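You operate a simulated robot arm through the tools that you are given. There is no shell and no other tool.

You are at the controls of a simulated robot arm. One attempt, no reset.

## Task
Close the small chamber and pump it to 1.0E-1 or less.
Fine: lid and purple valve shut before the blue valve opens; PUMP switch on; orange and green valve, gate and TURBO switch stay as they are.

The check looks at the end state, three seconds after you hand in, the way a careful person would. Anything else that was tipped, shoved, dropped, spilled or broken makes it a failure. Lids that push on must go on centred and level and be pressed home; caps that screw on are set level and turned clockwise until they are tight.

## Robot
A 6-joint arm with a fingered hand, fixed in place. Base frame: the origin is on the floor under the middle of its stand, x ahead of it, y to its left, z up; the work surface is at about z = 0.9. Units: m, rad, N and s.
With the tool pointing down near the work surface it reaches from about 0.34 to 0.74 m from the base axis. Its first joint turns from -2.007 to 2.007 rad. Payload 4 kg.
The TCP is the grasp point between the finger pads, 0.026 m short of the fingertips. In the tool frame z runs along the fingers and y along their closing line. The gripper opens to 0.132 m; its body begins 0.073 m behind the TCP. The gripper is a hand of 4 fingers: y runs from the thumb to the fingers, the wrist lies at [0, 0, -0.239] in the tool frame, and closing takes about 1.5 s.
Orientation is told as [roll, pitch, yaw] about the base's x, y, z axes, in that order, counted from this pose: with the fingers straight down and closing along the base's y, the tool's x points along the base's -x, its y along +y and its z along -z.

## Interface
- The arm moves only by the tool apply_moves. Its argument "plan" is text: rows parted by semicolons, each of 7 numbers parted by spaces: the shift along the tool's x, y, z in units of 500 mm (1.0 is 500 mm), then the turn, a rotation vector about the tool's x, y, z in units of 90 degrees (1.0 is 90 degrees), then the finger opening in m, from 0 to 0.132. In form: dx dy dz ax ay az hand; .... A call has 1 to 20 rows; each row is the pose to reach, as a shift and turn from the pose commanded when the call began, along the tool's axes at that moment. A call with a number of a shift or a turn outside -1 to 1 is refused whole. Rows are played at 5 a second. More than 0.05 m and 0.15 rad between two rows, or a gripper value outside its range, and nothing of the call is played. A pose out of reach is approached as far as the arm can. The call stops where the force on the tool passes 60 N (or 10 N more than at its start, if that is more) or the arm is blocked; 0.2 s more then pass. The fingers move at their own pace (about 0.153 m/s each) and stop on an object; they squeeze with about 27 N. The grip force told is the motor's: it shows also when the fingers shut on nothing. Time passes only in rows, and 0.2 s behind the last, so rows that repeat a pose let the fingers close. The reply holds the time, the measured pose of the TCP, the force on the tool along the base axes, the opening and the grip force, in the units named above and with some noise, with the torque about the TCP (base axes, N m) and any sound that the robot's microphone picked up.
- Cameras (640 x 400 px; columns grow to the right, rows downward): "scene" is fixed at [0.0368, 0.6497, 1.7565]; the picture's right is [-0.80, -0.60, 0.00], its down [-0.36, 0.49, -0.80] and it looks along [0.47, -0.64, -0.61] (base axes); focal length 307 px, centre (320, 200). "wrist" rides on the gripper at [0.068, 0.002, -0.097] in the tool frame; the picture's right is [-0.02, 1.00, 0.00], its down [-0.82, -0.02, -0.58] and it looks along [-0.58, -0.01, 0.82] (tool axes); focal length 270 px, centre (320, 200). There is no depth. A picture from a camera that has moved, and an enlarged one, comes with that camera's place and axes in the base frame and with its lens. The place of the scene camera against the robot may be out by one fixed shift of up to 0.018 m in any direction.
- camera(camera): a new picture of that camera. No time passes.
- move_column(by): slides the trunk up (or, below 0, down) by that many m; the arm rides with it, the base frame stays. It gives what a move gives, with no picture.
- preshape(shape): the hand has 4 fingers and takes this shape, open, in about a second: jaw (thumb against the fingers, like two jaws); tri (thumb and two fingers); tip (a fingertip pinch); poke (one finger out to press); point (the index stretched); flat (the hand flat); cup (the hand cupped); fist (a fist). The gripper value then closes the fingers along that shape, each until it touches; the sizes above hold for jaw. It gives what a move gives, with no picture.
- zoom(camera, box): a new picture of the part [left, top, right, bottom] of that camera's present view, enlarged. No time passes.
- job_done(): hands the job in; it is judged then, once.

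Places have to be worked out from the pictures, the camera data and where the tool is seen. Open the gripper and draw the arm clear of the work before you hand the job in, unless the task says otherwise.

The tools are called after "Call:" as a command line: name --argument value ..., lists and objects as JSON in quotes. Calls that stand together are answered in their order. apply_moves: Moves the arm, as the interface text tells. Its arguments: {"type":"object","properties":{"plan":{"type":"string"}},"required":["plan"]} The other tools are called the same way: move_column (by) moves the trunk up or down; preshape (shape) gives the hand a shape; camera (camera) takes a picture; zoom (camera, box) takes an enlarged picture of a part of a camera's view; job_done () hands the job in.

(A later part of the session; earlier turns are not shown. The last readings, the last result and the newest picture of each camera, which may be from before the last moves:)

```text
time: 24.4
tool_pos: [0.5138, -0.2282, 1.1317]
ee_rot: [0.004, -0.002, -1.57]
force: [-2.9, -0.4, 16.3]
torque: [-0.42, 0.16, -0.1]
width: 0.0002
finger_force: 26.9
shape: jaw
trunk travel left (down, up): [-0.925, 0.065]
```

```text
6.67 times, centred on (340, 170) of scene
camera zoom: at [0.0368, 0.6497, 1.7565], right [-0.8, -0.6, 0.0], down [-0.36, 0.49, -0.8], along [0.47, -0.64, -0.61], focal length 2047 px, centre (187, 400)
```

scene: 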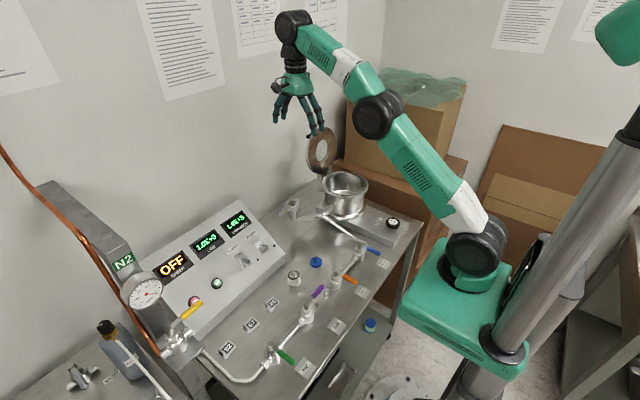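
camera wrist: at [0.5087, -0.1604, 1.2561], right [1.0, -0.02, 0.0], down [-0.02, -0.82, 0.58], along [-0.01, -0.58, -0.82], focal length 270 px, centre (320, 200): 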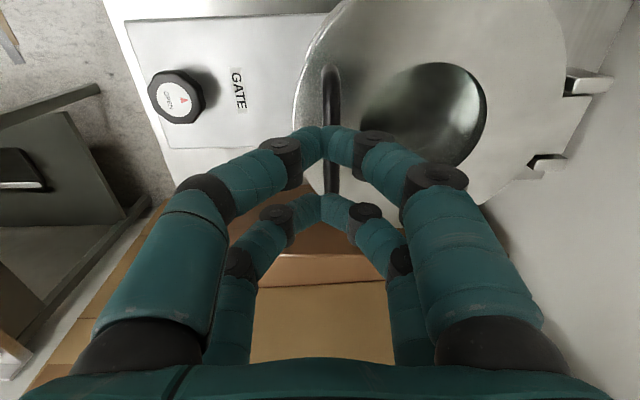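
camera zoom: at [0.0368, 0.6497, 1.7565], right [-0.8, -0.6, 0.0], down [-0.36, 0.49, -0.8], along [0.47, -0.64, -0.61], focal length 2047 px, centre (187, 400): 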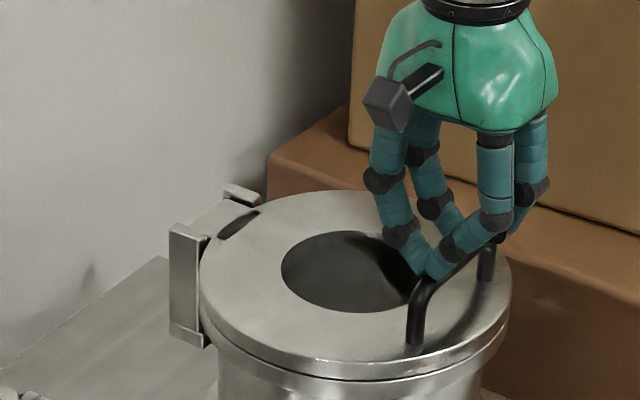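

Firm contact at 16 N on the handle and the lid is flush all round, so it is seated. I lift off and swing toward the valves, turning the hand back to yaw 0.

Call:
apply_moves --plan "0 0 -0.067 0 0 0 0; 0 0 -0.133 0 0 0 0; 0 0 -0.2 0 0 0 0; 0.06 -0.021 -0.2 0 0 -0.091 0.06; 0.119 -0.041 -0.2 0 0 -0.182 0.06; 0.179 -0.062 -0.2 0 0 -0.273 0.06; 0.239 -0.083 -0.2 0 0 -0.364 0.06; 0.298 -0.104 -0.2 0 0 -0.455 0.06; 0.358 -0.124 -0.2 0 0 -0.545 0.06; 0.418 -0.145 -0.2 0 0 -0.636 0.06; 0.477 -0.166 -0.2 0 0 -0.727 0.06; 0.537 -0.187 -0.2 0 0 -0.818 0.06; 0.596 -0.207 -0.2 0 0 -0.909 0.06; 0.656 -0.228 -0.2 0 0 -1 0.06"

Call:
camera --camera "wrist"

Call:
camera --camera "scene"

```text
time: 27.4
tool_pos: [0.4013, 0.0997, 1.2288]
ee_rot: [0.0, 0.001, 0.003]
force: [0.4, -0.7, -0.6]
torque: [0.0, -0.02, 0.0]
width: 0.0598
finger_force: 0.1
shape: jaw
trunk travel left (down, up): [-0.925, 0.065]
```

```text
taken
camera wrist: at [0.3321, 0.102, 1.3237], right [0.02, 1.0, 0.0], down [0.82, -0.02, 0.58], along [0.58, -0.01, -0.82], focal length 270 px, centre (320, 200)
```

wrist: 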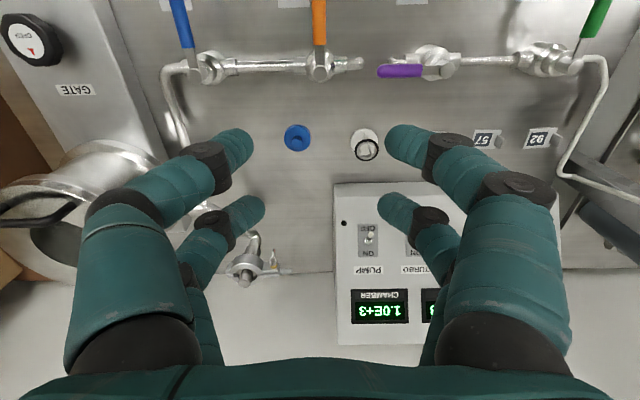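

```text
taken
```

scene: 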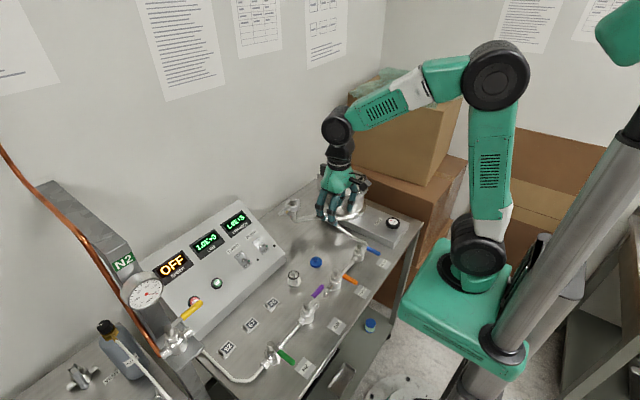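

I zoom in on the purple and blue levers from here to triangulate their heights.

Call:
zoom --camera "wrist" --box '[360, 30, 480, 105]'

Call:
zoom --camera "wrist" --box '[150, 0, 270, 100]'

Call:
zoom --camera "scene" --box '[290, 230, 400, 330]'

```text
5.33 times, centred on (420, 68) of wrist
camera zoom: at [0.3321, 0.102, 1.3237], right [0.02, 1.0, 0.0], down [0.82, -0.02, 0.58], along [0.58, -0.01, -0.82], focal length 1442 px, centre (-213, 907)
```

zoom: 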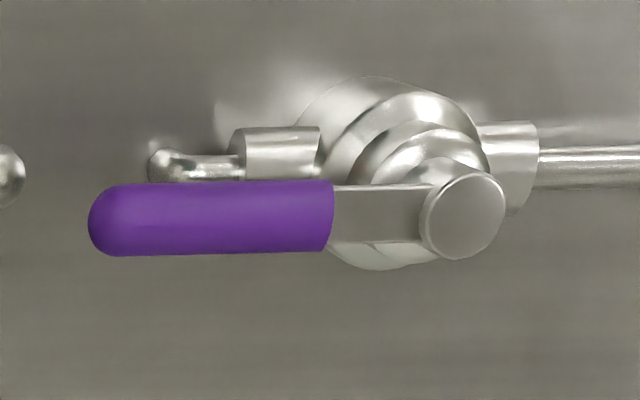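

```text
4.00 times, centred on (210, 50) of wrist
camera zoom: at [0.3321, 0.102, 1.3237], right [0.02, 1.0, 0.0], down [0.82, -0.02, 0.58], along [0.58, -0.01, -0.82], focal length 1081 px, centre (760, 800)
```

zoom: 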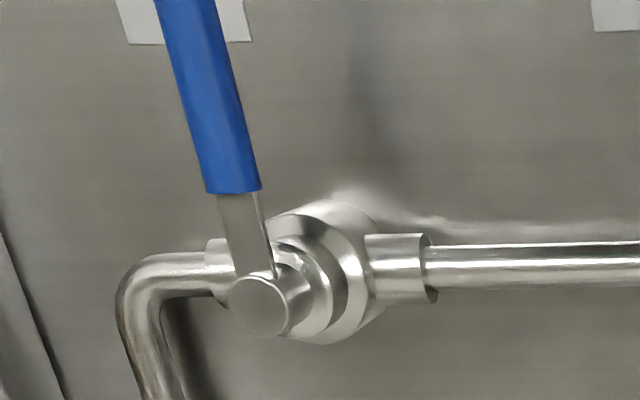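

```text
4.00 times, centred on (345, 280) of scene
camera zoom: at [0.0368, 0.6497, 1.7565], right [-0.8, -0.6, 0.0], down [-0.36, 0.49, -0.8], along [0.47, -0.64, -0.61], focal length 1228 px, centre (220, -120)
```

zoom: 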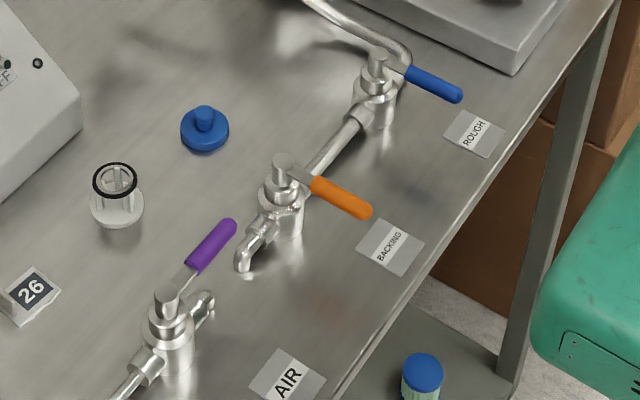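

The purple lever's pivot comes out at about (0.394, 0.254, 0.967) and its tip at (0.395, 0.172, 0.963). I turn to yaw +90° and move above the lever's middle at z = 1.07.

Call:
apply_moves --plan "0.001 0.017 0.029 0 0 -0.091 0.05; 0.003 0.034 0.058 0 0 -0.182 0.05; 0.004 0.052 0.087 0 0 -0.273 0.05; 0.005 0.069 0.116 0 0 -0.364 0.05; 0.007 0.086 0.145 0 0 -0.455 0.05; 0.008 0.103 0.175 0 0 -0.545 0.05; 0.009 0.12 0.204 0 0 -0.636 0.05; 0.011 0.137 0.233 0 0 -0.727 0.05; 0.012 0.155 0.262 0 0 -0.818 0.05; 0.013 0.172 0.291 0 0 -0.909 0.05; 0.0146 0.189 0.32 0 0 -1 0.05; 0.0146 0.189 0.32 0 0 -1 0.05"

Call:
camera --camera "wrist"

Call:
zoom --camera "scene" --box '[270, 200, 400, 330]'

```text
time: 30.0
tool_pos: [0.3945, 0.1932, 1.0669]
ee_rot: [-0.001, 0.001, 1.574]
force: [0.4, 0.0, 0.8]
torque: [0.02, -0.03, 0.02]
width: 0.0503
finger_force: 0.0
shape: jaw
trunk travel left (down, up): [-0.925, 0.065]
```

```text
taken
camera wrist: at [0.3929, 0.1258, 1.163], right [-1.0, 0.02, 0.0], down [0.02, 0.82, 0.58], along [0.01, 0.58, -0.82], focal length 270 px, centre (320, 200)
```

wrist: 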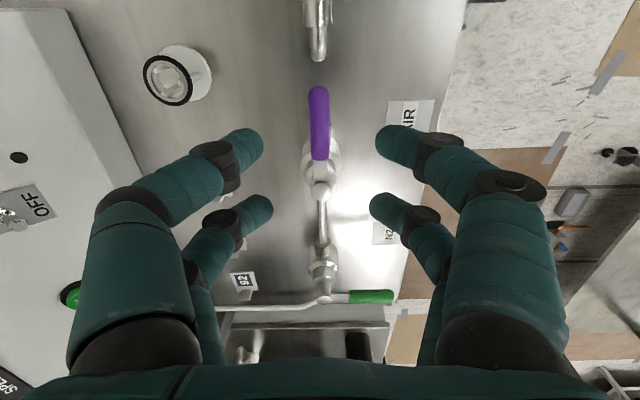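

```text
3.08 times, centred on (335, 265) of scene
camera zoom: at [0.0368, 0.6497, 1.7565], right [-0.8, -0.6, 0.0], down [-0.36, 0.49, -0.8], along [0.47, -0.64, -0.61], focal length 945 px, centre (274, 0)
```

zoom: 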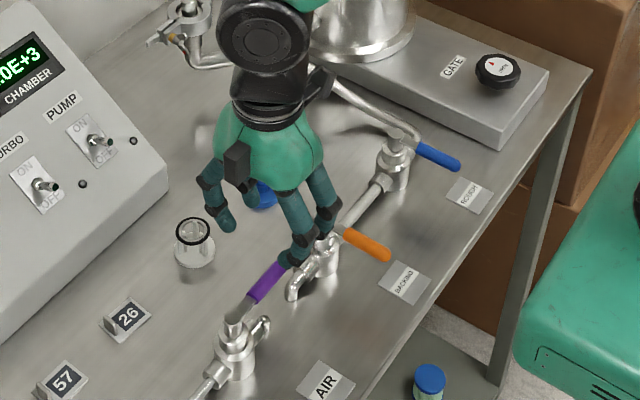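

The view confirms the lever at x ≈ 0.3945, between y = 0.171 and the pivot at y = 0.254. I lower the open fingers around it to TCP z = 0.972 at y ≈ 0.198.

Call:
apply_moves --plan "-0.01 0 0.04 0 0 0 0.05; -0.01 0 0.08 0 0 0 0.05; -0.01 0 0.12 0 0 0 0.05; -0.01 0 0.155 0 0 0 0.05; -0.01 0 0.19 0 0 0 0.05; -0.01 0 0.19 0 0 0 0.05"

Call:
camera --camera "wrist"

Call:
zoom --camera "scene" --box '[270, 200, 400, 330]'

```text
time: 31.4
tool_pos: [0.3936, 0.1978, 0.9752]
ee_rot: [0.001, -0.002, 1.572]
force: [1.6, -0.3, -0.1]
torque: [0.0, 0.03, -0.01]
width: 0.0508
finger_force: 0.1
shape: jaw
trunk travel left (down, up): [-0.925, 0.065]
```

```text
taken
camera wrist: at [0.3914, 0.1306, 1.0698], right [-1.0, 0.02, 0.0], down [0.02, 0.82, 0.58], along [0.01, 0.58, -0.82], focal length 270 px, centre (320, 200)
```

wrist: 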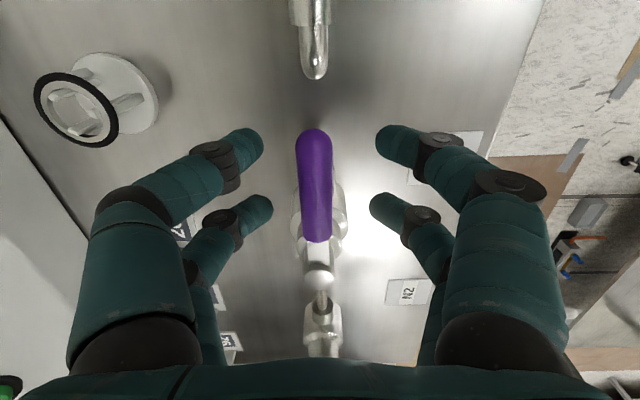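

```text
3.08 times, centred on (335, 265) of scene
camera zoom: at [0.0368, 0.6497, 1.7565], right [-0.8, -0.6, 0.0], down [-0.36, 0.49, -0.8], along [0.47, -0.64, -0.61], focal length 945 px, centre (274, 0)
```

zoom: 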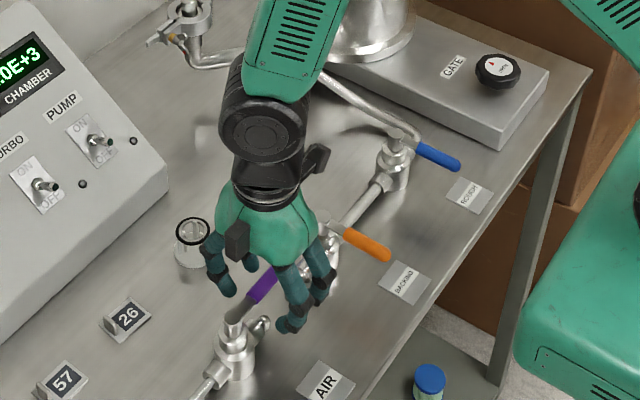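

The lever is neatly between the pairs. I close to a loose 0.022 around it and turn it 40° clockwise (tip toward the robot), watching force.

Call:
apply_moves --plan "0 0 0 0 0 0 0.022; 0 0 0 0 0 0 0.022; 0 0 0 0 0 0 0.022; -0.00109 0.01559 0 0 0 0.0889 0.022; -0.00434 0.03087 0 0 0 0.1778 0.022; -0.00968 0.04555 0 0 0 0.2667 0.022; -0.01702 0.05935 0 0 0 0.3556 0.022; -0.0262 0.07199 0 0 0 0.4444 0.022; -0.0262 0.07199 0 0 0 0.4444 0.022"

Call:
camera --camera "wrist"

Call:
zoom --camera "scene" --box '[270, 200, 400, 330]'

```text
time: 33.4
tool_pos: [0.3586, 0.2118, 0.9744]
ee_rot: [0.0, -0.001, 0.87]
force: [1.2, -0.3, -0.6]
torque: [0.0, 0.02, 0.01]
width: 0.0227
finger_force: 0.0
shape: jaw
trunk travel left (down, up): [-0.925, 0.065]
```

```text
taken
camera wrist: at [0.3126, 0.1611, 1.0702], right [-0.75, 0.66, 0.0], down [0.54, 0.61, 0.58], along [0.38, 0.43, -0.82], focal length 270 px, centre (320, 200)
```

wrist: 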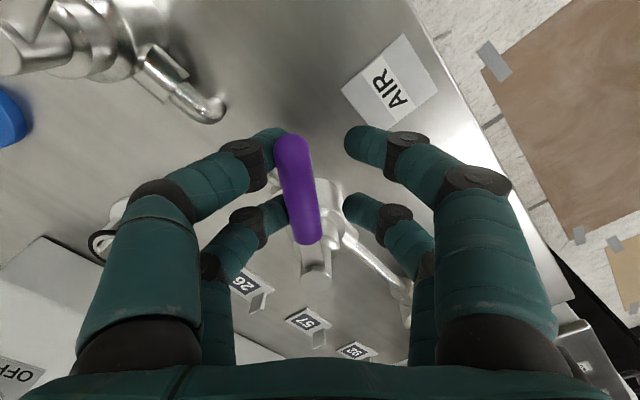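

```text
3.08 times, centred on (335, 265) of scene
camera zoom: at [0.0368, 0.6497, 1.7565], right [-0.8, -0.6, 0.0], down [-0.36, 0.49, -0.8], along [0.47, -0.64, -0.61], focal length 945 px, centre (274, 0)
```

zoom: 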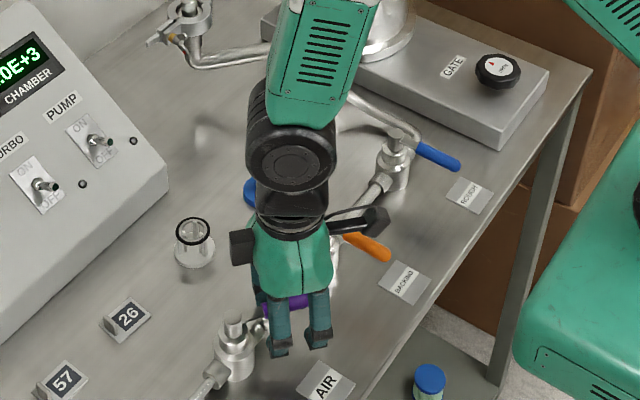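

The lever follows with almost no force. I carry on through to about 96° (the lever lags a few degrees in the loose grip).

Call:
apply_moves --plan "-0.00109 0.01559 0 0 0 0.0889 0.022; -0.00434 0.03087 0 0 0 0.1778 0.022; -0.00968 0.04555 0 0 0 0.2667 0.022; -0.01702 0.05935 0 0 0 0.3556 0.022; -0.0262 0.07199 0 0 0 0.4444 0.022; -0.03706 0.08323 0 0 0 0.5333 0.022; -0.04937 0.09285 0 0 0 0.6222 0.022; -0.04937 0.09285 0 0 0 0.6222 0.022"

Call:
camera --camera "wrist"

Call:
zoom --camera "scene" --box '[270, 200, 400, 330]'

```text
time: 35.2
tool_pos: [0.3391, 0.2609, 0.9749]
ee_rot: [0.002, -0.001, -0.107]
force: [1.0, -1.6, -0.5]
torque: [-0.01, -0.02, 0.04]
width: 0.0229
finger_force: 0.0
shape: jaw
trunk travel left (down, up): [-0.925, 0.065]
```

```text
taken
camera wrist: at [0.2699, 0.27, 1.0711], right [0.13, 0.99, 0.0], down [0.81, -0.11, 0.58], along [0.57, -0.08, -0.82], focal length 270 px, centre (320, 200)
```

wrist: 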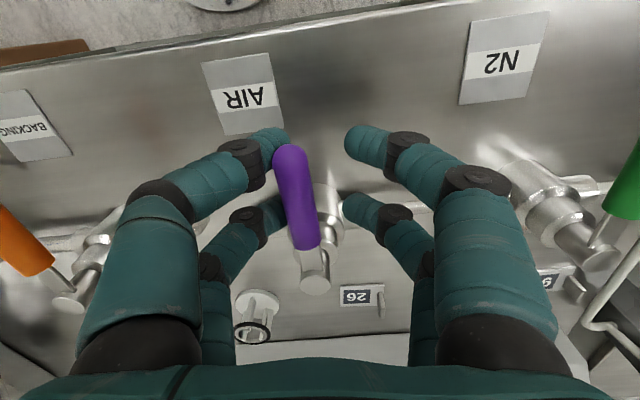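

```text
3.08 times, centred on (335, 265) of scene
camera zoom: at [0.0368, 0.6497, 1.7565], right [-0.8, -0.6, 0.0], down [-0.36, 0.49, -0.8], along [0.47, -0.64, -0.61], focal length 945 px, centre (274, 0)
```

zoom: 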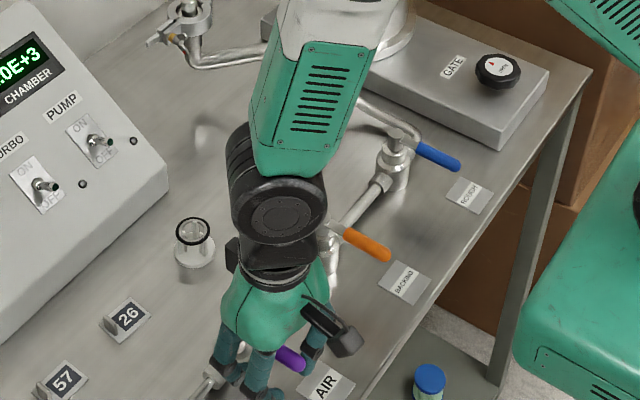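

The lever now points close to -x. I turn a further 8° to feel whether it has reached its stop.

Call:
apply_moves --plan "-0.0003 0.0078 0 0 0 0.0444 0.022; -0.00109 0.01559 0 0 0 0.0889 0.022; -0.00109 0.01559 0 0 0 0.0889 0.022"

Call:
camera --camera "wrist"

```text
time: 36.0
tool_pos: [0.3376, 0.2657, 0.9756]
ee_rot: [-0.005, 0.003, -0.246]
force: [-3.1, -13.1, -16.5]
torque: [0.21, -0.18, 0.15]
width: 0.0143
finger_force: 26.7
shape: jaw
trunk travel left (down, up): [-0.925, 0.065]
```

```text
taken
camera wrist: at [0.2713, 0.2855, 1.0698], right [0.27, 0.96, -0.01], down [0.79, -0.22, 0.57], along [0.55, -0.16, -0.82], focal length 270 px, centre (320, 200)
```

wrist: 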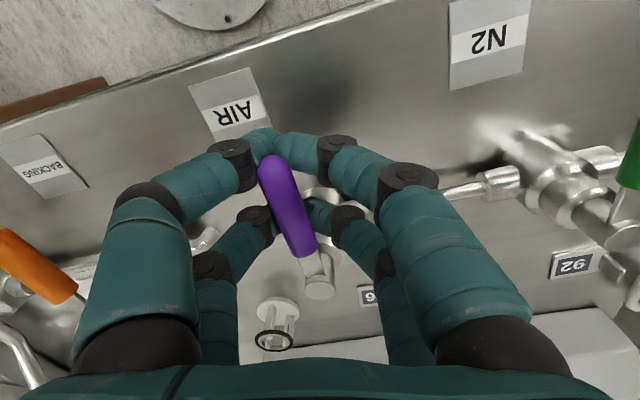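

Reaction forces of 13–16 N show the lever is against its closed stop. I turn back to relieve the load, open the fingers and lift straight up.

Call:
apply_moves --plan "-0.0004 -0.0097 0 0 0 -0.0555 0.03; -0.0017 -0.0194 0 0 0 -0.111 0.05; -0.0017 -0.0194 0 0 0 -0.111 0.05; -0.0017 -0.0194 -0.04 0 0 -0.111 0.05; -0.0017 -0.0194 -0.1 0 0 -0.111 0.05; -0.0017 -0.0194 -0.18 0 0 -0.111 0.05; -0.0017 -0.0194 -0.26 0 0 -0.111 0.05; -0.0017 -0.0194 -0.34 0 0 -0.111 0.05"

Call:
camera --camera "wrist"

Call:
zoom --camera "scene" --box '[240, 230, 400, 380]'

```text
time: 37.8
tool_pos: [0.3373, 0.2578, 1.1437]
ee_rot: [0.001, 0.0, -0.071]
force: [-0.4, -0.3, 1.0]
torque: [0.03, 0.0, -0.01]
width: 0.0497
finger_force: 0.1
shape: jaw
trunk travel left (down, up): [-0.925, 0.065]
```

```text
taken
camera wrist: at [0.2684, 0.2642, 1.2398], right [0.09, 1.0, 0.0], down [0.81, -0.08, 0.58], along [0.58, -0.05, -0.82], focal length 270 px, centre (320, 200)
```

wrist: 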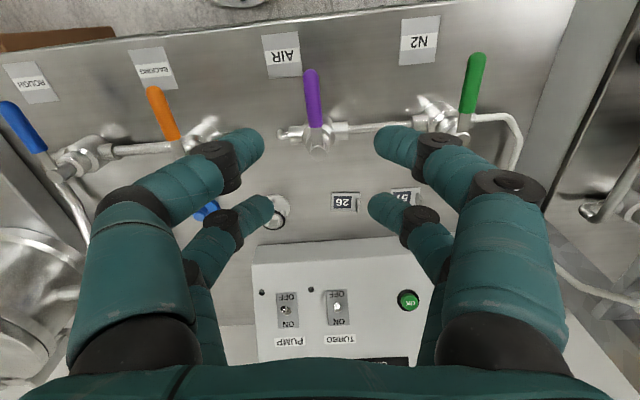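

```text
2.67 times, centred on (320, 305) of scene
camera zoom: at [0.0368, 0.6497, 1.7565], right [-0.8, -0.6, 0.0], down [-0.36, 0.49, -0.8], along [0.47, -0.64, -0.61], focal length 819 px, centre (320, -80)
```

zoom: 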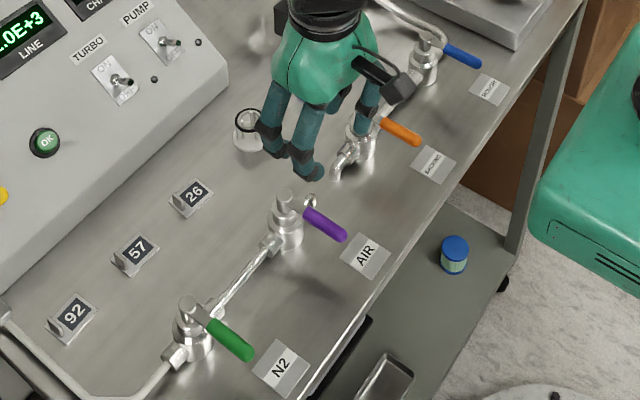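

Purple now stands across its pipe, parallel to green and orange: shut. Next is the PUMP switch, so I move up in front of the panel with the fingers open for a clear view.

Call:
apply_moves --plan "-0.05 -0.025 -0.06 0 0 -0.01 0.132; -0.12 -0.055 -0.112 0 0 -0.02 0.132; -0.2 -0.09 -0.112 0 0 -0.03 0.132; -0.28 -0.125 -0.112 0 0 -0.04 0.132; -0.338 -0.158 -0.112 0 0 -0.0452 0.132; -0.338 -0.158 -0.112 0 0 -0.0452 0.132"

Call:
camera --camera "wrist"

Call:
zoom --camera "wrist" --box '[260, 120, 420, 260]'

```text
time: 39.2
tool_pos: [0.5013, 0.1673, 1.2018]
ee_rot: [0.001, 0.001, 0.0]
force: [0.1, 0.5, 0.2]
torque: [-0.01, -0.04, 0.02]
width: 0.1318
finger_force: 0.0
shape: jaw
trunk travel left (down, up): [-0.925, 0.065]
```

```text
taken
camera wrist: at [0.4333, 0.1703, 1.2963], right [0.02, 1.0, 0.0], down [0.82, -0.02, 0.58], along [0.58, -0.01, -0.82], focal length 270 px, centre (320, 200)
```

wrist: 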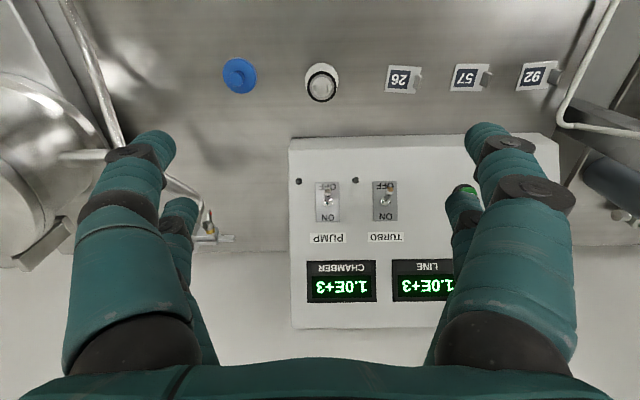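

```text
2.86 times, centred on (340, 190) of wrist
camera zoom: at [0.4333, 0.1703, 1.2963], right [0.02, 1.0, 0.0], down [0.82, -0.02, 0.58], along [0.58, -0.01, -0.82], focal length 772 px, centre (263, 229)
```

zoom: 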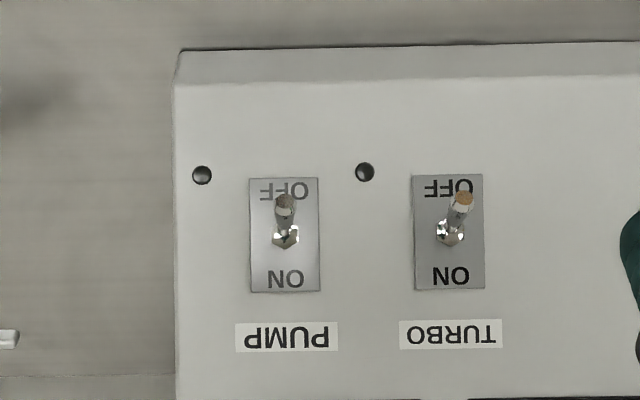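

PUMP and TURBO sit about 0.08 m apart. My depth estimate for the toggle (about (0.65, 0.178, 0.99)) is still loose, so I shift 10 cm sideways for a proper baseline.

Call:
apply_moves --plan "0 -0.07 0.02 0 0 0 0.132; 0 -0.14 0.04 0 0 0 0.132; 0 -0.2 0.06 0 0 0 0.132; 0 -0.2 0.06 0 0 0 0.132"

Call:
zoom --camera "wrist" --box '[330, 100, 490, 260]'

```text
time: 40.2
tool_pos: [0.5001, 0.0668, 1.1694]
ee_rot: [0.0, 0.001, 0.001]
force: [0.6, -0.6, -0.2]
torque: [0.01, 0.0, 0.0]
width: 0.1319
finger_force: 0.0
shape: jaw
trunk travel left (down, up): [-0.925, 0.065]
```

```text
2.50 times, centred on (410, 180) of wrist
camera zoom: at [0.4321, 0.0684, 1.2652], right [0.02, 1.0, 0.0], down [0.82, -0.02, 0.58], along [0.58, -0.01, -0.82], focal length 676 px, centre (95, 250)
```

zoom: 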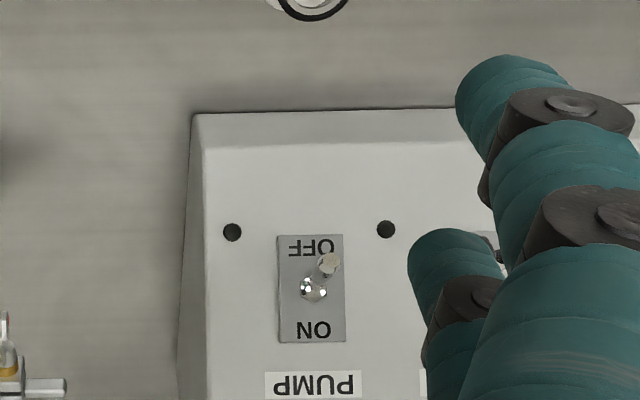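

Triangulated: the PUMP toggle's nut is at about (0.6535, 0.178, 0.989) and its tip at (0.627, 0.177, 1.002). The panel slopes about 34°. I close the fingers and go above a spot just in front of the toggle.

Call:
apply_moves --plan "-0.04 0.05 0.02 0 0 0 0; -0.08 0.1 0.05 0 0 0 0; -0.12 0.15 0.08 0 0 0 0; -0.15 0.2 0.11 0 0 0 0; -0.17 0.22 0.14 0 0 0 0; -0.17 0.22 0.14 0 0 0 0; -0.17 0.22 0.14 0 0 0 0"

Call:
camera --camera "wrist"

Call:
zoom --camera "scene" --box '[200, 190, 320, 290]'

```text
time: 41.8
tool_pos: [0.5856, 0.177, 1.1006]
ee_rot: [0.0, -0.001, 0.002]
force: [-0.5, -0.7, -0.1]
torque: [0.02, 0.03, -0.04]
width: 0.0
finger_force: 27.4
shape: jaw
trunk travel left (down, up): [-0.925, 0.065]
```

```text
taken
camera wrist: at [0.5176, 0.1792, 1.1964], right [0.02, 1.0, 0.0], down [0.82, -0.02, 0.58], along [0.58, -0.01, -0.82], focal length 270 px, centre (320, 200)
```

wrist: 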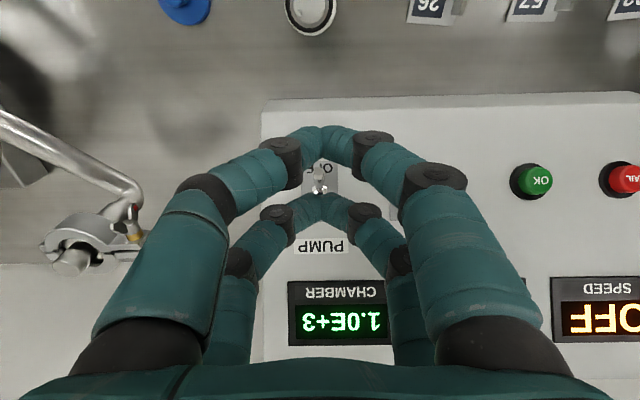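

```text
4.00 times, centred on (260, 240) of scene
camera zoom: at [0.0368, 0.6497, 1.7565], right [-0.8, -0.6, 0.0], down [-0.36, 0.49, -0.8], along [0.47, -0.64, -0.61], focal length 1228 px, centre (560, 40)
```

zoom: 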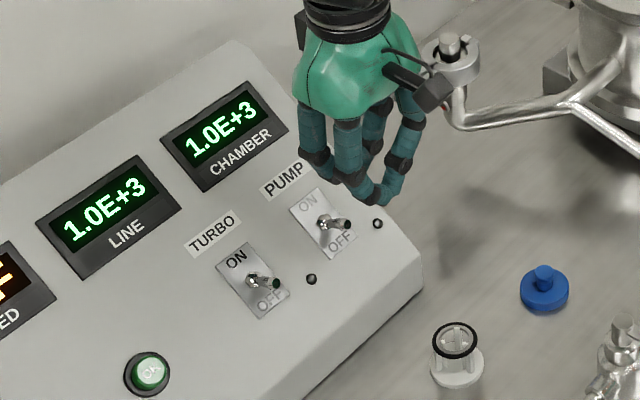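

The closed fingertips line up with the PUMP toggle in y. I descend to TCP z = 1.007, just in front of the toggle.

Call:
apply_moves --plan "0 0 0.05 0 0 0 0; 0 0 0.1 0 0 0 0; 0 0 0.14 0 0 0 0; 0 0 0.17 0 0 0 0; 0 0 0.187 0 0 0 0; 0 0 0.187 0 0 0 0"

Call:
camera --camera "wrist"

Call:
zoom --camera "scene" --box '[200, 190, 320, 290]'

```text
time: 43.2
tool_pos: [0.5853, 0.1791, 1.0078]
ee_rot: [0.0, 0.0, 0.001]
force: [-0.1, -0.1, -0.7]
torque: [0.0, -0.02, 0.03]
width: 0.0
finger_force: 26.4
shape: jaw
trunk travel left (down, up): [-0.925, 0.065]
```

```text
taken
camera wrist: at [0.5174, 0.181, 1.1019], right [0.02, 1.0, 0.0], down [0.82, -0.02, 0.58], along [0.58, -0.01, -0.82], focal length 270 px, centre (320, 200)
```

wrist: 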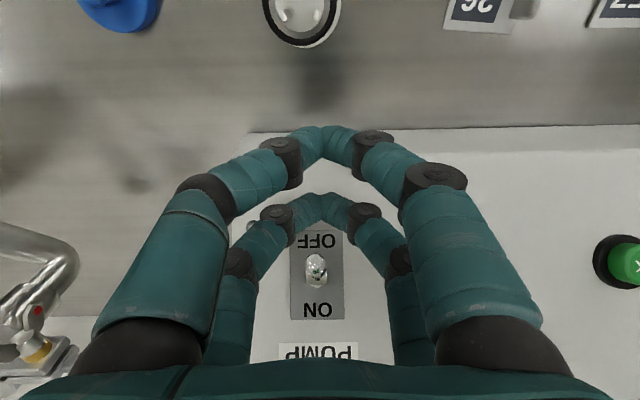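

```text
4.00 times, centred on (260, 240) of scene
camera zoom: at [0.0368, 0.6497, 1.7565], right [-0.8, -0.6, 0.0], down [-0.36, 0.49, -0.8], along [0.47, -0.64, -0.61], focal length 1228 px, centre (560, 40)
```

zoom: 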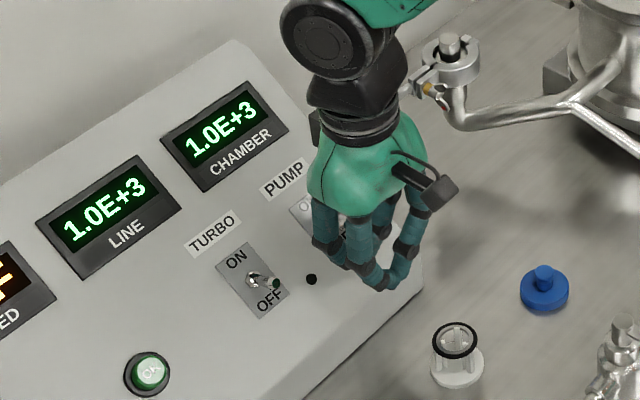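

The fingertips are just down-slope of the toggle with no contact yet. I push up along the panel slope by 4.5 cm in total.

Call:
apply_moves --plan "-0.0166 -0.005 -0.0112 0 0 0 0; -0.0332 -0.005 -0.0224 0 0 0 0; -0.0497 -0.005 -0.0335 0 0 0 0; -0.0622 -0.005 -0.0419 0 0 0 0; -0.0746 -0.005 -0.0503 0 0 0 0"

Call:
camera --camera "wrist"

Call:
zoom --camera "scene" --box '[200, 190, 320, 290]'

```text
time: 44.4
tool_pos: [0.621, 0.177, 1.0294]
ee_rot: [-0.002, 0.006, 0.001]
force: [-7.1, -1.7, -5.0]
torque: [0.01, 0.29, -0.05]
width: 0.0002
finger_force: 26.4
shape: jaw
trunk travel left (down, up): [-0.925, 0.065]
```

```text
taken
camera wrist: at [0.5531, 0.179, 1.1261], right [0.02, 1.0, 0.0], down [0.82, -0.02, 0.57], along [0.57, -0.01, -0.82], focal length 270 px, centre (320, 200)
```

wrist: 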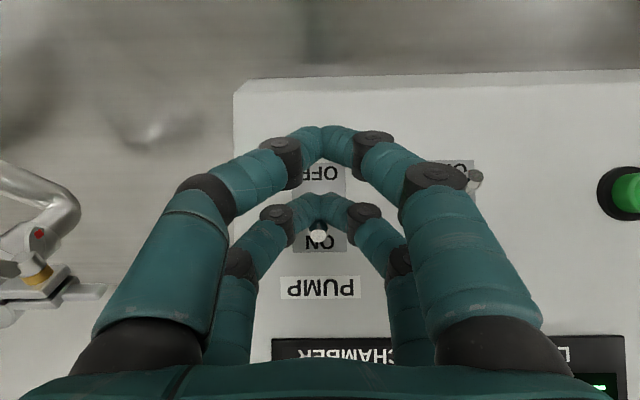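

```text
4.00 times, centred on (260, 240) of scene
camera zoom: at [0.0368, 0.6497, 1.7565], right [-0.8, -0.6, 0.0], down [-0.36, 0.49, -0.8], along [0.47, -0.64, -0.61], focal length 1228 px, centre (560, 40)
```

zoom: 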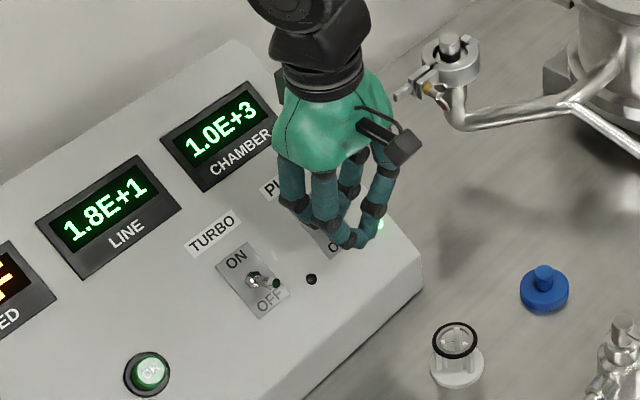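

The pump LED is lit green and LINE is already falling (1.8E+1). I back the fingers off the toggle and lift clear.

Call:
apply_moves --plan "0.02 0 0.005 0 0 0 0; 0.05 0 0.01 0 0 0 0; 0.06 0 -0.05 0 0 0 0; 0.06 0 -0.13 0 0 0 0; 0.06 0 -0.2 0 0 0 0; 0.06 0 -0.27 0 0 0 0.06"

Call:
zoom --camera "scene" --box '[130, 190, 300, 310]'

Call:
camera --camera "wrist"

```text
time: 45.8
tool_pos: [0.5913, 0.1738, 1.1688]
ee_rot: [0.001, 0.001, 0.001]
force: [0.1, 0.5, -0.3]
torque: [0.05, 0.02, -0.02]
width: 0.0577
finger_force: 0.0
shape: jaw
trunk travel left (down, up): [-0.925, 0.065]
```

```text
3.33 times, centred on (215, 250) of scene
camera zoom: at [0.0368, 0.6497, 1.7565], right [-0.8, -0.6, 0.0], down [-0.36, 0.49, -0.8], along [0.47, -0.64, -0.61], focal length 1023 px, centre (670, 33)
```

zoom: 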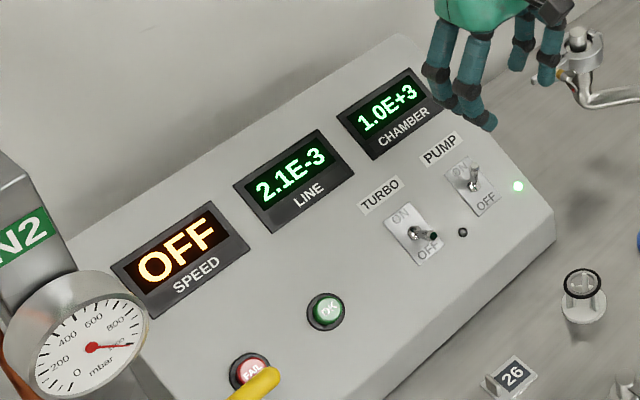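

```text
taken
camera wrist: at [0.5229, 0.1761, 1.2628], right [0.02, 1.0, 0.0], down [0.82, -0.02, 0.58], along [0.58, -0.01, -0.82], focal length 270 px, centre (320, 200)
```

wrist: 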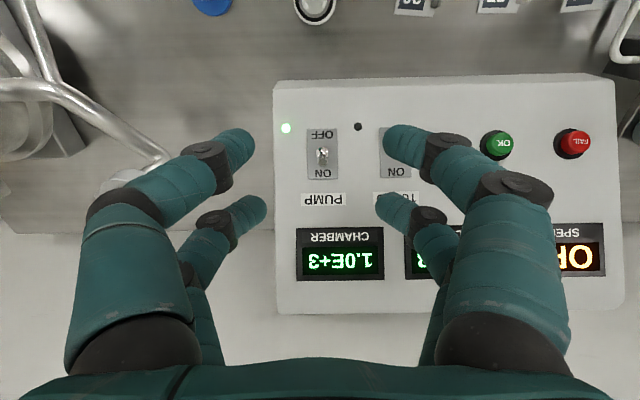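

The toggle is at ON, LINE reads 2.1E-3 and CHAMBER is still at 1.0E+3 behind the shut blue valve. With lid and purple shut, I now go above the blue lever, whose pivot is at about (0.395, -0.049, 0.967) with the lever pointing -x.

Call:
apply_moves --plan "0.055 -0.05 -0.02 0 0 0 0.05; 0.11 -0.1 -0.02 0 0 0 0.05; 0.165 -0.15 -0.02 0 0 0 0.05; 0.22 -0.2 0 0 0 0 0.05; 0.275 -0.25 0.03 0 0 0 0.05; 0.33 -0.3 0.06 0 0 0 0.05; 0.385 -0.35 0.09 0 0 0 0.05; 0.44 -0.4 0.115 0 0 0 0.05; 0.497 -0.446 0.138 0 0 0 0.05; 0.497 -0.446 0.138 0 0 0 0.05"

Call:
camera --camera "wrist"

Call:
camera --camera "scene"

```text
time: 48.0
tool_pos: [0.3459, -0.0472, 1.1002]
ee_rot: [0.001, 0.0, 0.001]
force: [-0.7, -0.3, -0.3]
torque: [0.0, 0.01, 0.01]
width: 0.0507
finger_force: 0.2
shape: jaw
trunk travel left (down, up): [-0.925, 0.065]
```

```text
taken
camera wrist: at [0.2764, -0.0456, 1.1951], right [0.02, 1.0, 0.0], down [0.82, -0.02, 0.58], along [0.58, -0.01, -0.82], focal length 270 px, centre (320, 200)
```

wrist: 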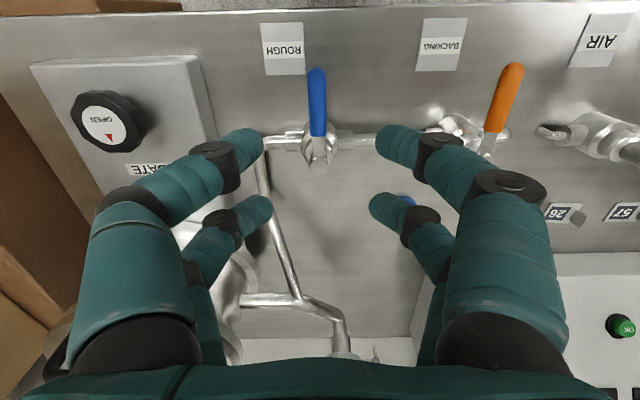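

```text
taken
```

scene: 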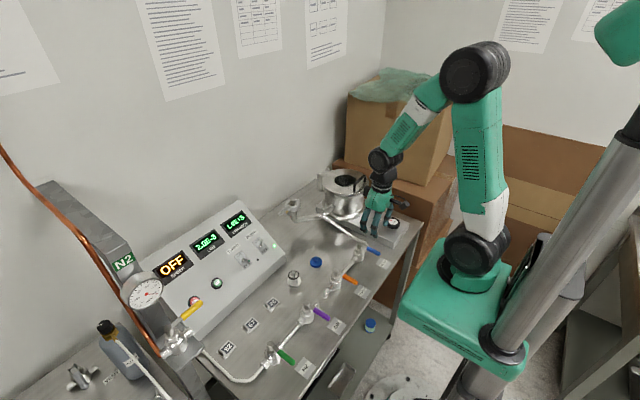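

The blue lever lies along y ≈ -0.048, from its tip at x = 0.3155 to the pivot at x ≈ 0.397. I lower the open fingers around it.

Call:
apply_moves --plan "0 -0.002 0.05 0 0 0 0.05; 0 -0.002 0.1 0 0 0 0.05; 0 -0.002 0.15 0 0 0 0.05; 0 -0.002 0.2 0 0 0 0.05; 0 -0.002 0.23 0 0 0 0.05; 0 -0.002 0.25 0 0 0 0.05; 0 -0.002 0.25 0 0 0 0.05"

Call:
camera --camera "wrist"

Call:
zoom --camera "scene" --box '[300, 170, 430, 300]'

```text
time: 49.6
tool_pos: [0.3458, -0.0476, 0.9742]
ee_rot: [0.001, 0.0, 0.001]
force: [0.3, -0.8, -0.2]
torque: [0.04, 0.02, 0.0]
width: 0.0503
finger_force: 0.2
shape: jaw
trunk travel left (down, up): [-0.925, 0.065]
```

```text
taken
camera wrist: at [0.2773, -0.0458, 1.0683], right [0.02, 1.0, 0.0], down [0.82, -0.02, 0.58], along [0.58, -0.01, -0.82], focal length 270 px, centre (320, 200)
```

wrist: 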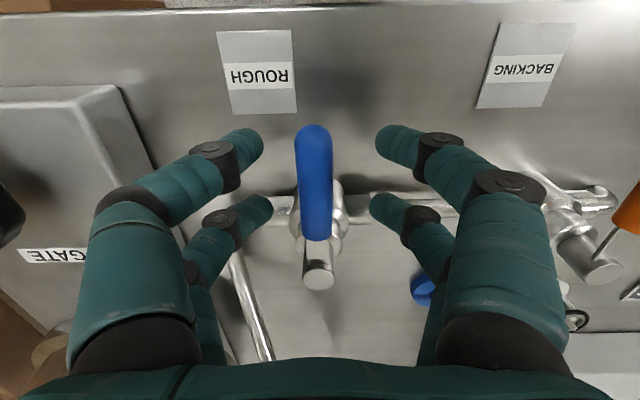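

```text
3.08 times, centred on (365, 235) of scene
camera zoom: at [0.0368, 0.6497, 1.7565], right [-0.8, -0.6, 0.0], down [-0.36, 0.49, -0.8], along [0.47, -0.64, -0.61], focal length 945 px, centre (182, 92)
```

zoom: 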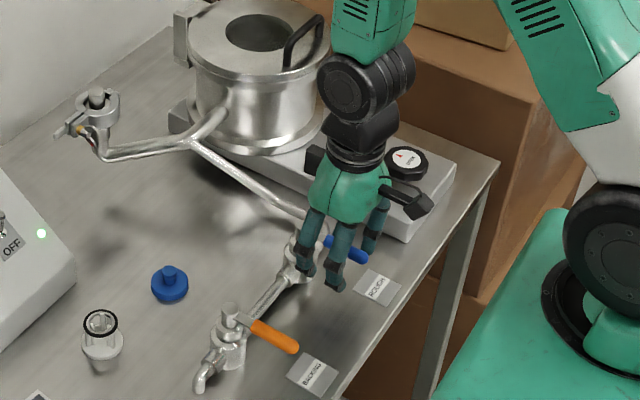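

The blue lever sits centrally between the finger pairs. I close loosely to 0.022 and turn it 40° counter-clockwise (tip toward -y), the same sense in which purple stood open.

Call:
apply_moves --plan "0 0 0 0 0 0 0.022; 0 0 0 0 0 0 0.022; 0 0 0 0 0 0 0.022; -0.00101 -0.01447 0 0 0 -0.0889 0.022; -0.00403 -0.02867 0 0 0 -0.1778 0.022; -0.00899 -0.0423 0 0 0 -0.2667 0.022; -0.0158 -0.05511 0 0 0 -0.3556 0.022; -0.02433 -0.06685 0 0 0 -0.4444 0.022; -0.02433 -0.06685 0 0 0 -0.4444 0.022"

Call:
camera --camera "wrist"

Call:
zoom --camera "scene" --box '[130, 170, 430, 320]'

```text
time: 51.6
tool_pos: [0.3562, -0.0811, 0.9722]
ee_rot: [0.0, -0.001, 0.703]
force: [-0.2, 0.4, 0.0]
torque: [-0.01, -0.01, -0.03]
width: 0.0224
finger_force: 0.0
shape: jaw
trunk travel left (down, up): [-0.925, 0.065]
```

```text
taken
camera wrist: at [0.3032, -0.1236, 1.0675], right [-0.63, 0.78, 0.0], down [0.64, 0.51, 0.58], along [0.45, 0.36, -0.82], focal length 270 px, centre (320, 200)
```

wrist: 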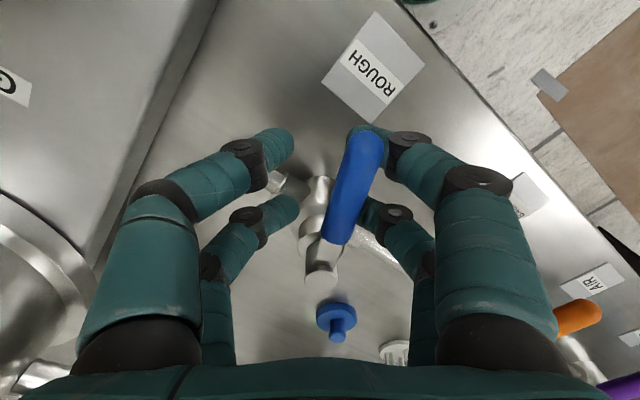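

```text
2.13 times, centred on (280, 245) of scene
camera zoom: at [0.0368, 0.6497, 1.7565], right [-0.8, -0.6, 0.0], down [-0.36, 0.49, -0.8], along [0.47, -0.64, -0.61], focal length 655 px, centre (405, 104)
```

zoom: 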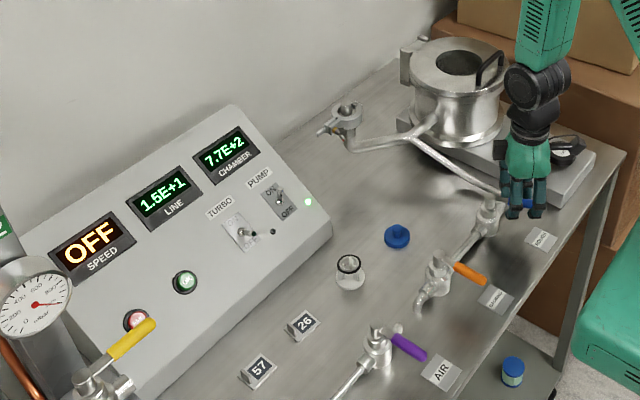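

CHAMBER has begun to fall (7.7E+2), so this is the opening direction. I go on to about 96°.

Call:
apply_moves --plan "-0.00101 -0.01447 0 0 0 -0.0889 0.022; -0.00403 -0.02867 0 0 0 -0.1778 0.022; -0.00899 -0.0423 0 0 0 -0.2667 0.022; -0.0158 -0.05511 0 0 0 -0.3556 0.022; -0.02433 -0.06685 0 0 0 -0.4444 0.022; -0.03441 -0.07729 0 0 0 -0.5333 0.022; -0.04584 -0.08622 0 0 0 -0.6222 0.022; -0.04584 -0.08622 0 0 0 -0.6222 0.022"

Call:
camera --camera "wrist"

Call:
zoom --camera "scene" --box '[130, 170, 430, 320]'

```text
time: 53.4
tool_pos: [0.387, -0.0928, 0.9535]
ee_rot: [-0.012, 0.025, 1.677]
force: [3.2, -14.3, 7.4]
torque: [-0.17, -0.19, -0.33]
width: 0.0227
finger_force: 0.1
shape: jaw
out of reach, approached as far as the arm can: row 5, 6, 7, 8
trunk travel left (down, up): [-0.925, 0.065]
```

```text
taken
camera wrist: at [0.3911, -0.1581, 1.0515], right [-1.0, -0.08, -0.01], down [-0.07, 0.83, 0.56], along [-0.04, 0.56, -0.83], focal length 270 px, centre (320, 200)
```

wrist: 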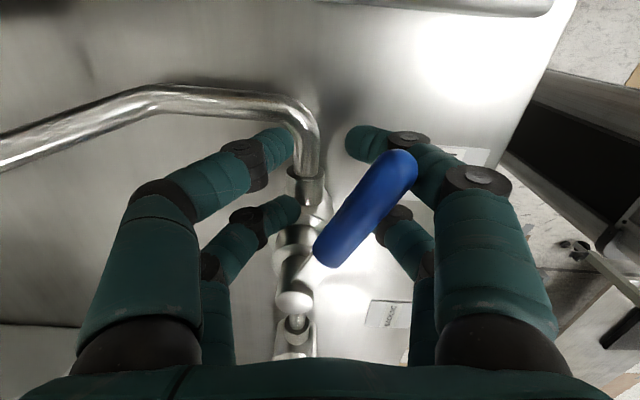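

```text
2.13 times, centred on (280, 245) of scene
camera zoom: at [0.0368, 0.6497, 1.7565], right [-0.8, -0.6, 0.0], down [-0.36, 0.49, -0.8], along [0.47, -0.64, -0.61], focal length 655 px, centre (405, 104)
```

zoom: 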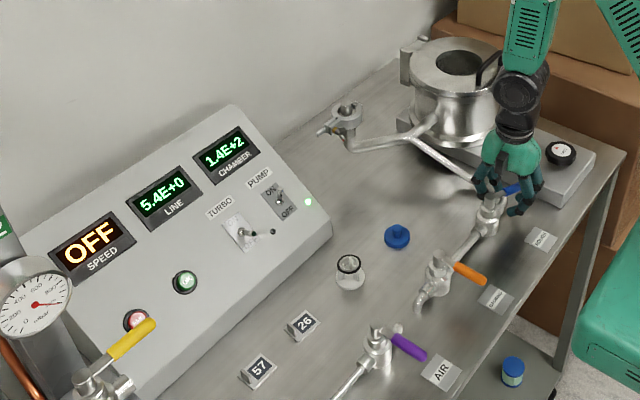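

The last part ran out of the wrist's range: the hand sank to z = 0.9535 and the lever stopped at about 61°, now lying over the -x fingers. CHAMBER is down to 1.4E+2. I only open the fingers first to free the lever, without moving the arm.

Call:
apply_moves --plan "0 0 0 0 0 0 0.04; 0 0 0 0 0 0 0.06; 0 0 0 0 0 0 0.08; 0 0 0 0 0 0 0.08"

Call:
camera --camera "wrist"

Call:
zoom --camera "scene" --box '[330, 180, 410, 260]'

```text
time: 54.4
tool_pos: [0.3883, -0.0907, 0.9544]
ee_rot: [-0.008, 0.024, 1.678]
force: [-0.2, 0.8, -0.6]
torque: [0.0, 0.01, -0.01]
width: 0.0796
finger_force: 0.1
shape: jaw
trunk travel left (down, up): [-0.925, 0.065]
```

```text
taken
camera wrist: at [0.3904, -0.1565, 1.0512], right [-1.0, -0.08, -0.01], down [-0.07, 0.83, 0.56], along [-0.04, 0.56, -0.83], focal length 270 px, centre (320, 200)
```

wrist: 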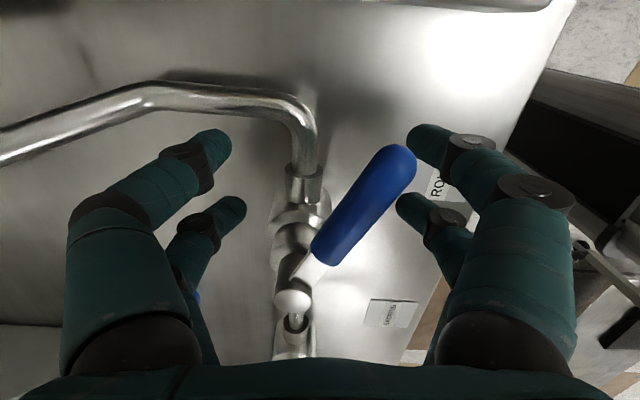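

```text
5.00 times, centred on (370, 220) of scene
camera zoom: at [0.0368, 0.6497, 1.7565], right [-0.8, -0.6, 0.0], down [-0.36, 0.49, -0.8], along [0.47, -0.64, -0.61], focal length 1535 px, centre (70, 100)
```

zoom: 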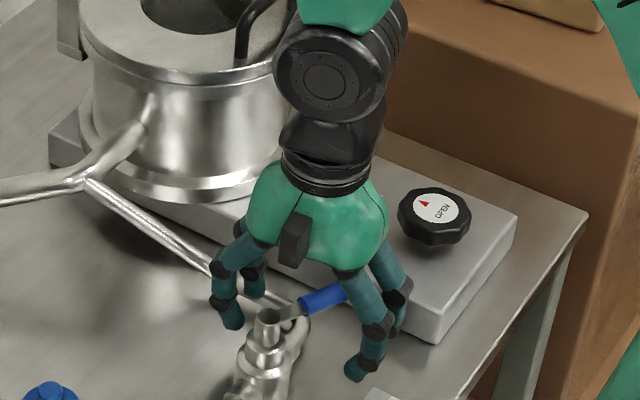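

The lever is free and between the wide-open fingers, with zero force. I lift straight up and then turn the wrist back toward yaw 0.

Call:
apply_moves --plan "0 0 -0.05 0 0 0 0.08; 0 0 -0.1 0 0 0 0.08; 0 0 -0.16 0 0 0 0.08; 0 0 -0.22 0 0 0 0.08; 0 0 -0.24 0 0 0.09 0.08; 0 0 -0.24 0 0 0.18 0.08; 0 0 -0.24 0 0 0.27 0.06; 0 0 -0.24 0 0 0.36 0.04; 0 0 -0.24 0 0 0.45 0.02; 0 0 -0.24 0 0 0.54 0"

Call:
camera --camera "wrist"

Call:
zoom --camera "scene" --box '[130, 170, 430, 320]'

```text
time: 56.6
tool_pos: [0.3855, -0.0912, 1.0743]
ee_rot: [0.001, -0.001, 0.829]
force: [-0.1, -0.1, 0.6]
torque: [0.01, 0.01, 0.03]
width: 0.0002
finger_force: 26.3
shape: jaw
out of reach, approached as far as the arm can: row 1, 2, 3, 4, 5, 6, 7
trunk travel left (down, up): [-0.925, 0.065]
```

```text
taken
camera wrist: at [0.3376, -0.1405, 1.1695], right [-0.72, 0.7, 0.0], down [0.57, 0.59, 0.58], along [0.4, 0.41, -0.82], focal length 270 px, centre (320, 200)
```

wrist: 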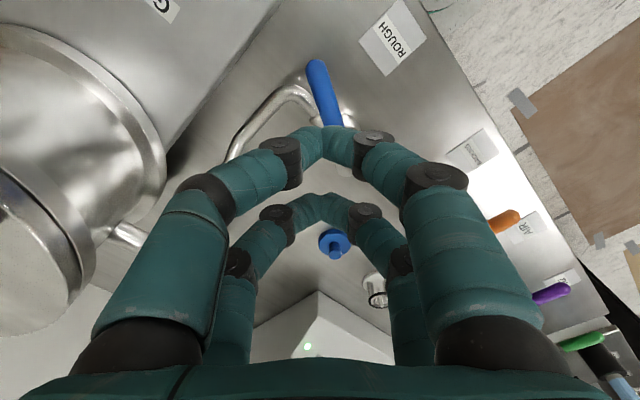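

```text
2.13 times, centred on (280, 245) of scene
camera zoom: at [0.0368, 0.6497, 1.7565], right [-0.8, -0.6, 0.0], down [-0.36, 0.49, -0.8], along [0.47, -0.64, -0.61], focal length 655 px, centre (405, 104)
```

zoom: 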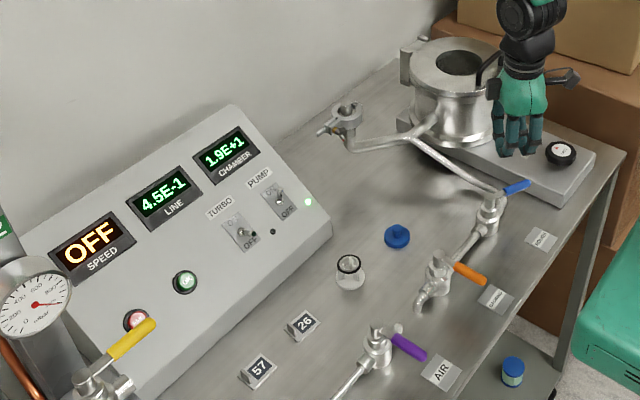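

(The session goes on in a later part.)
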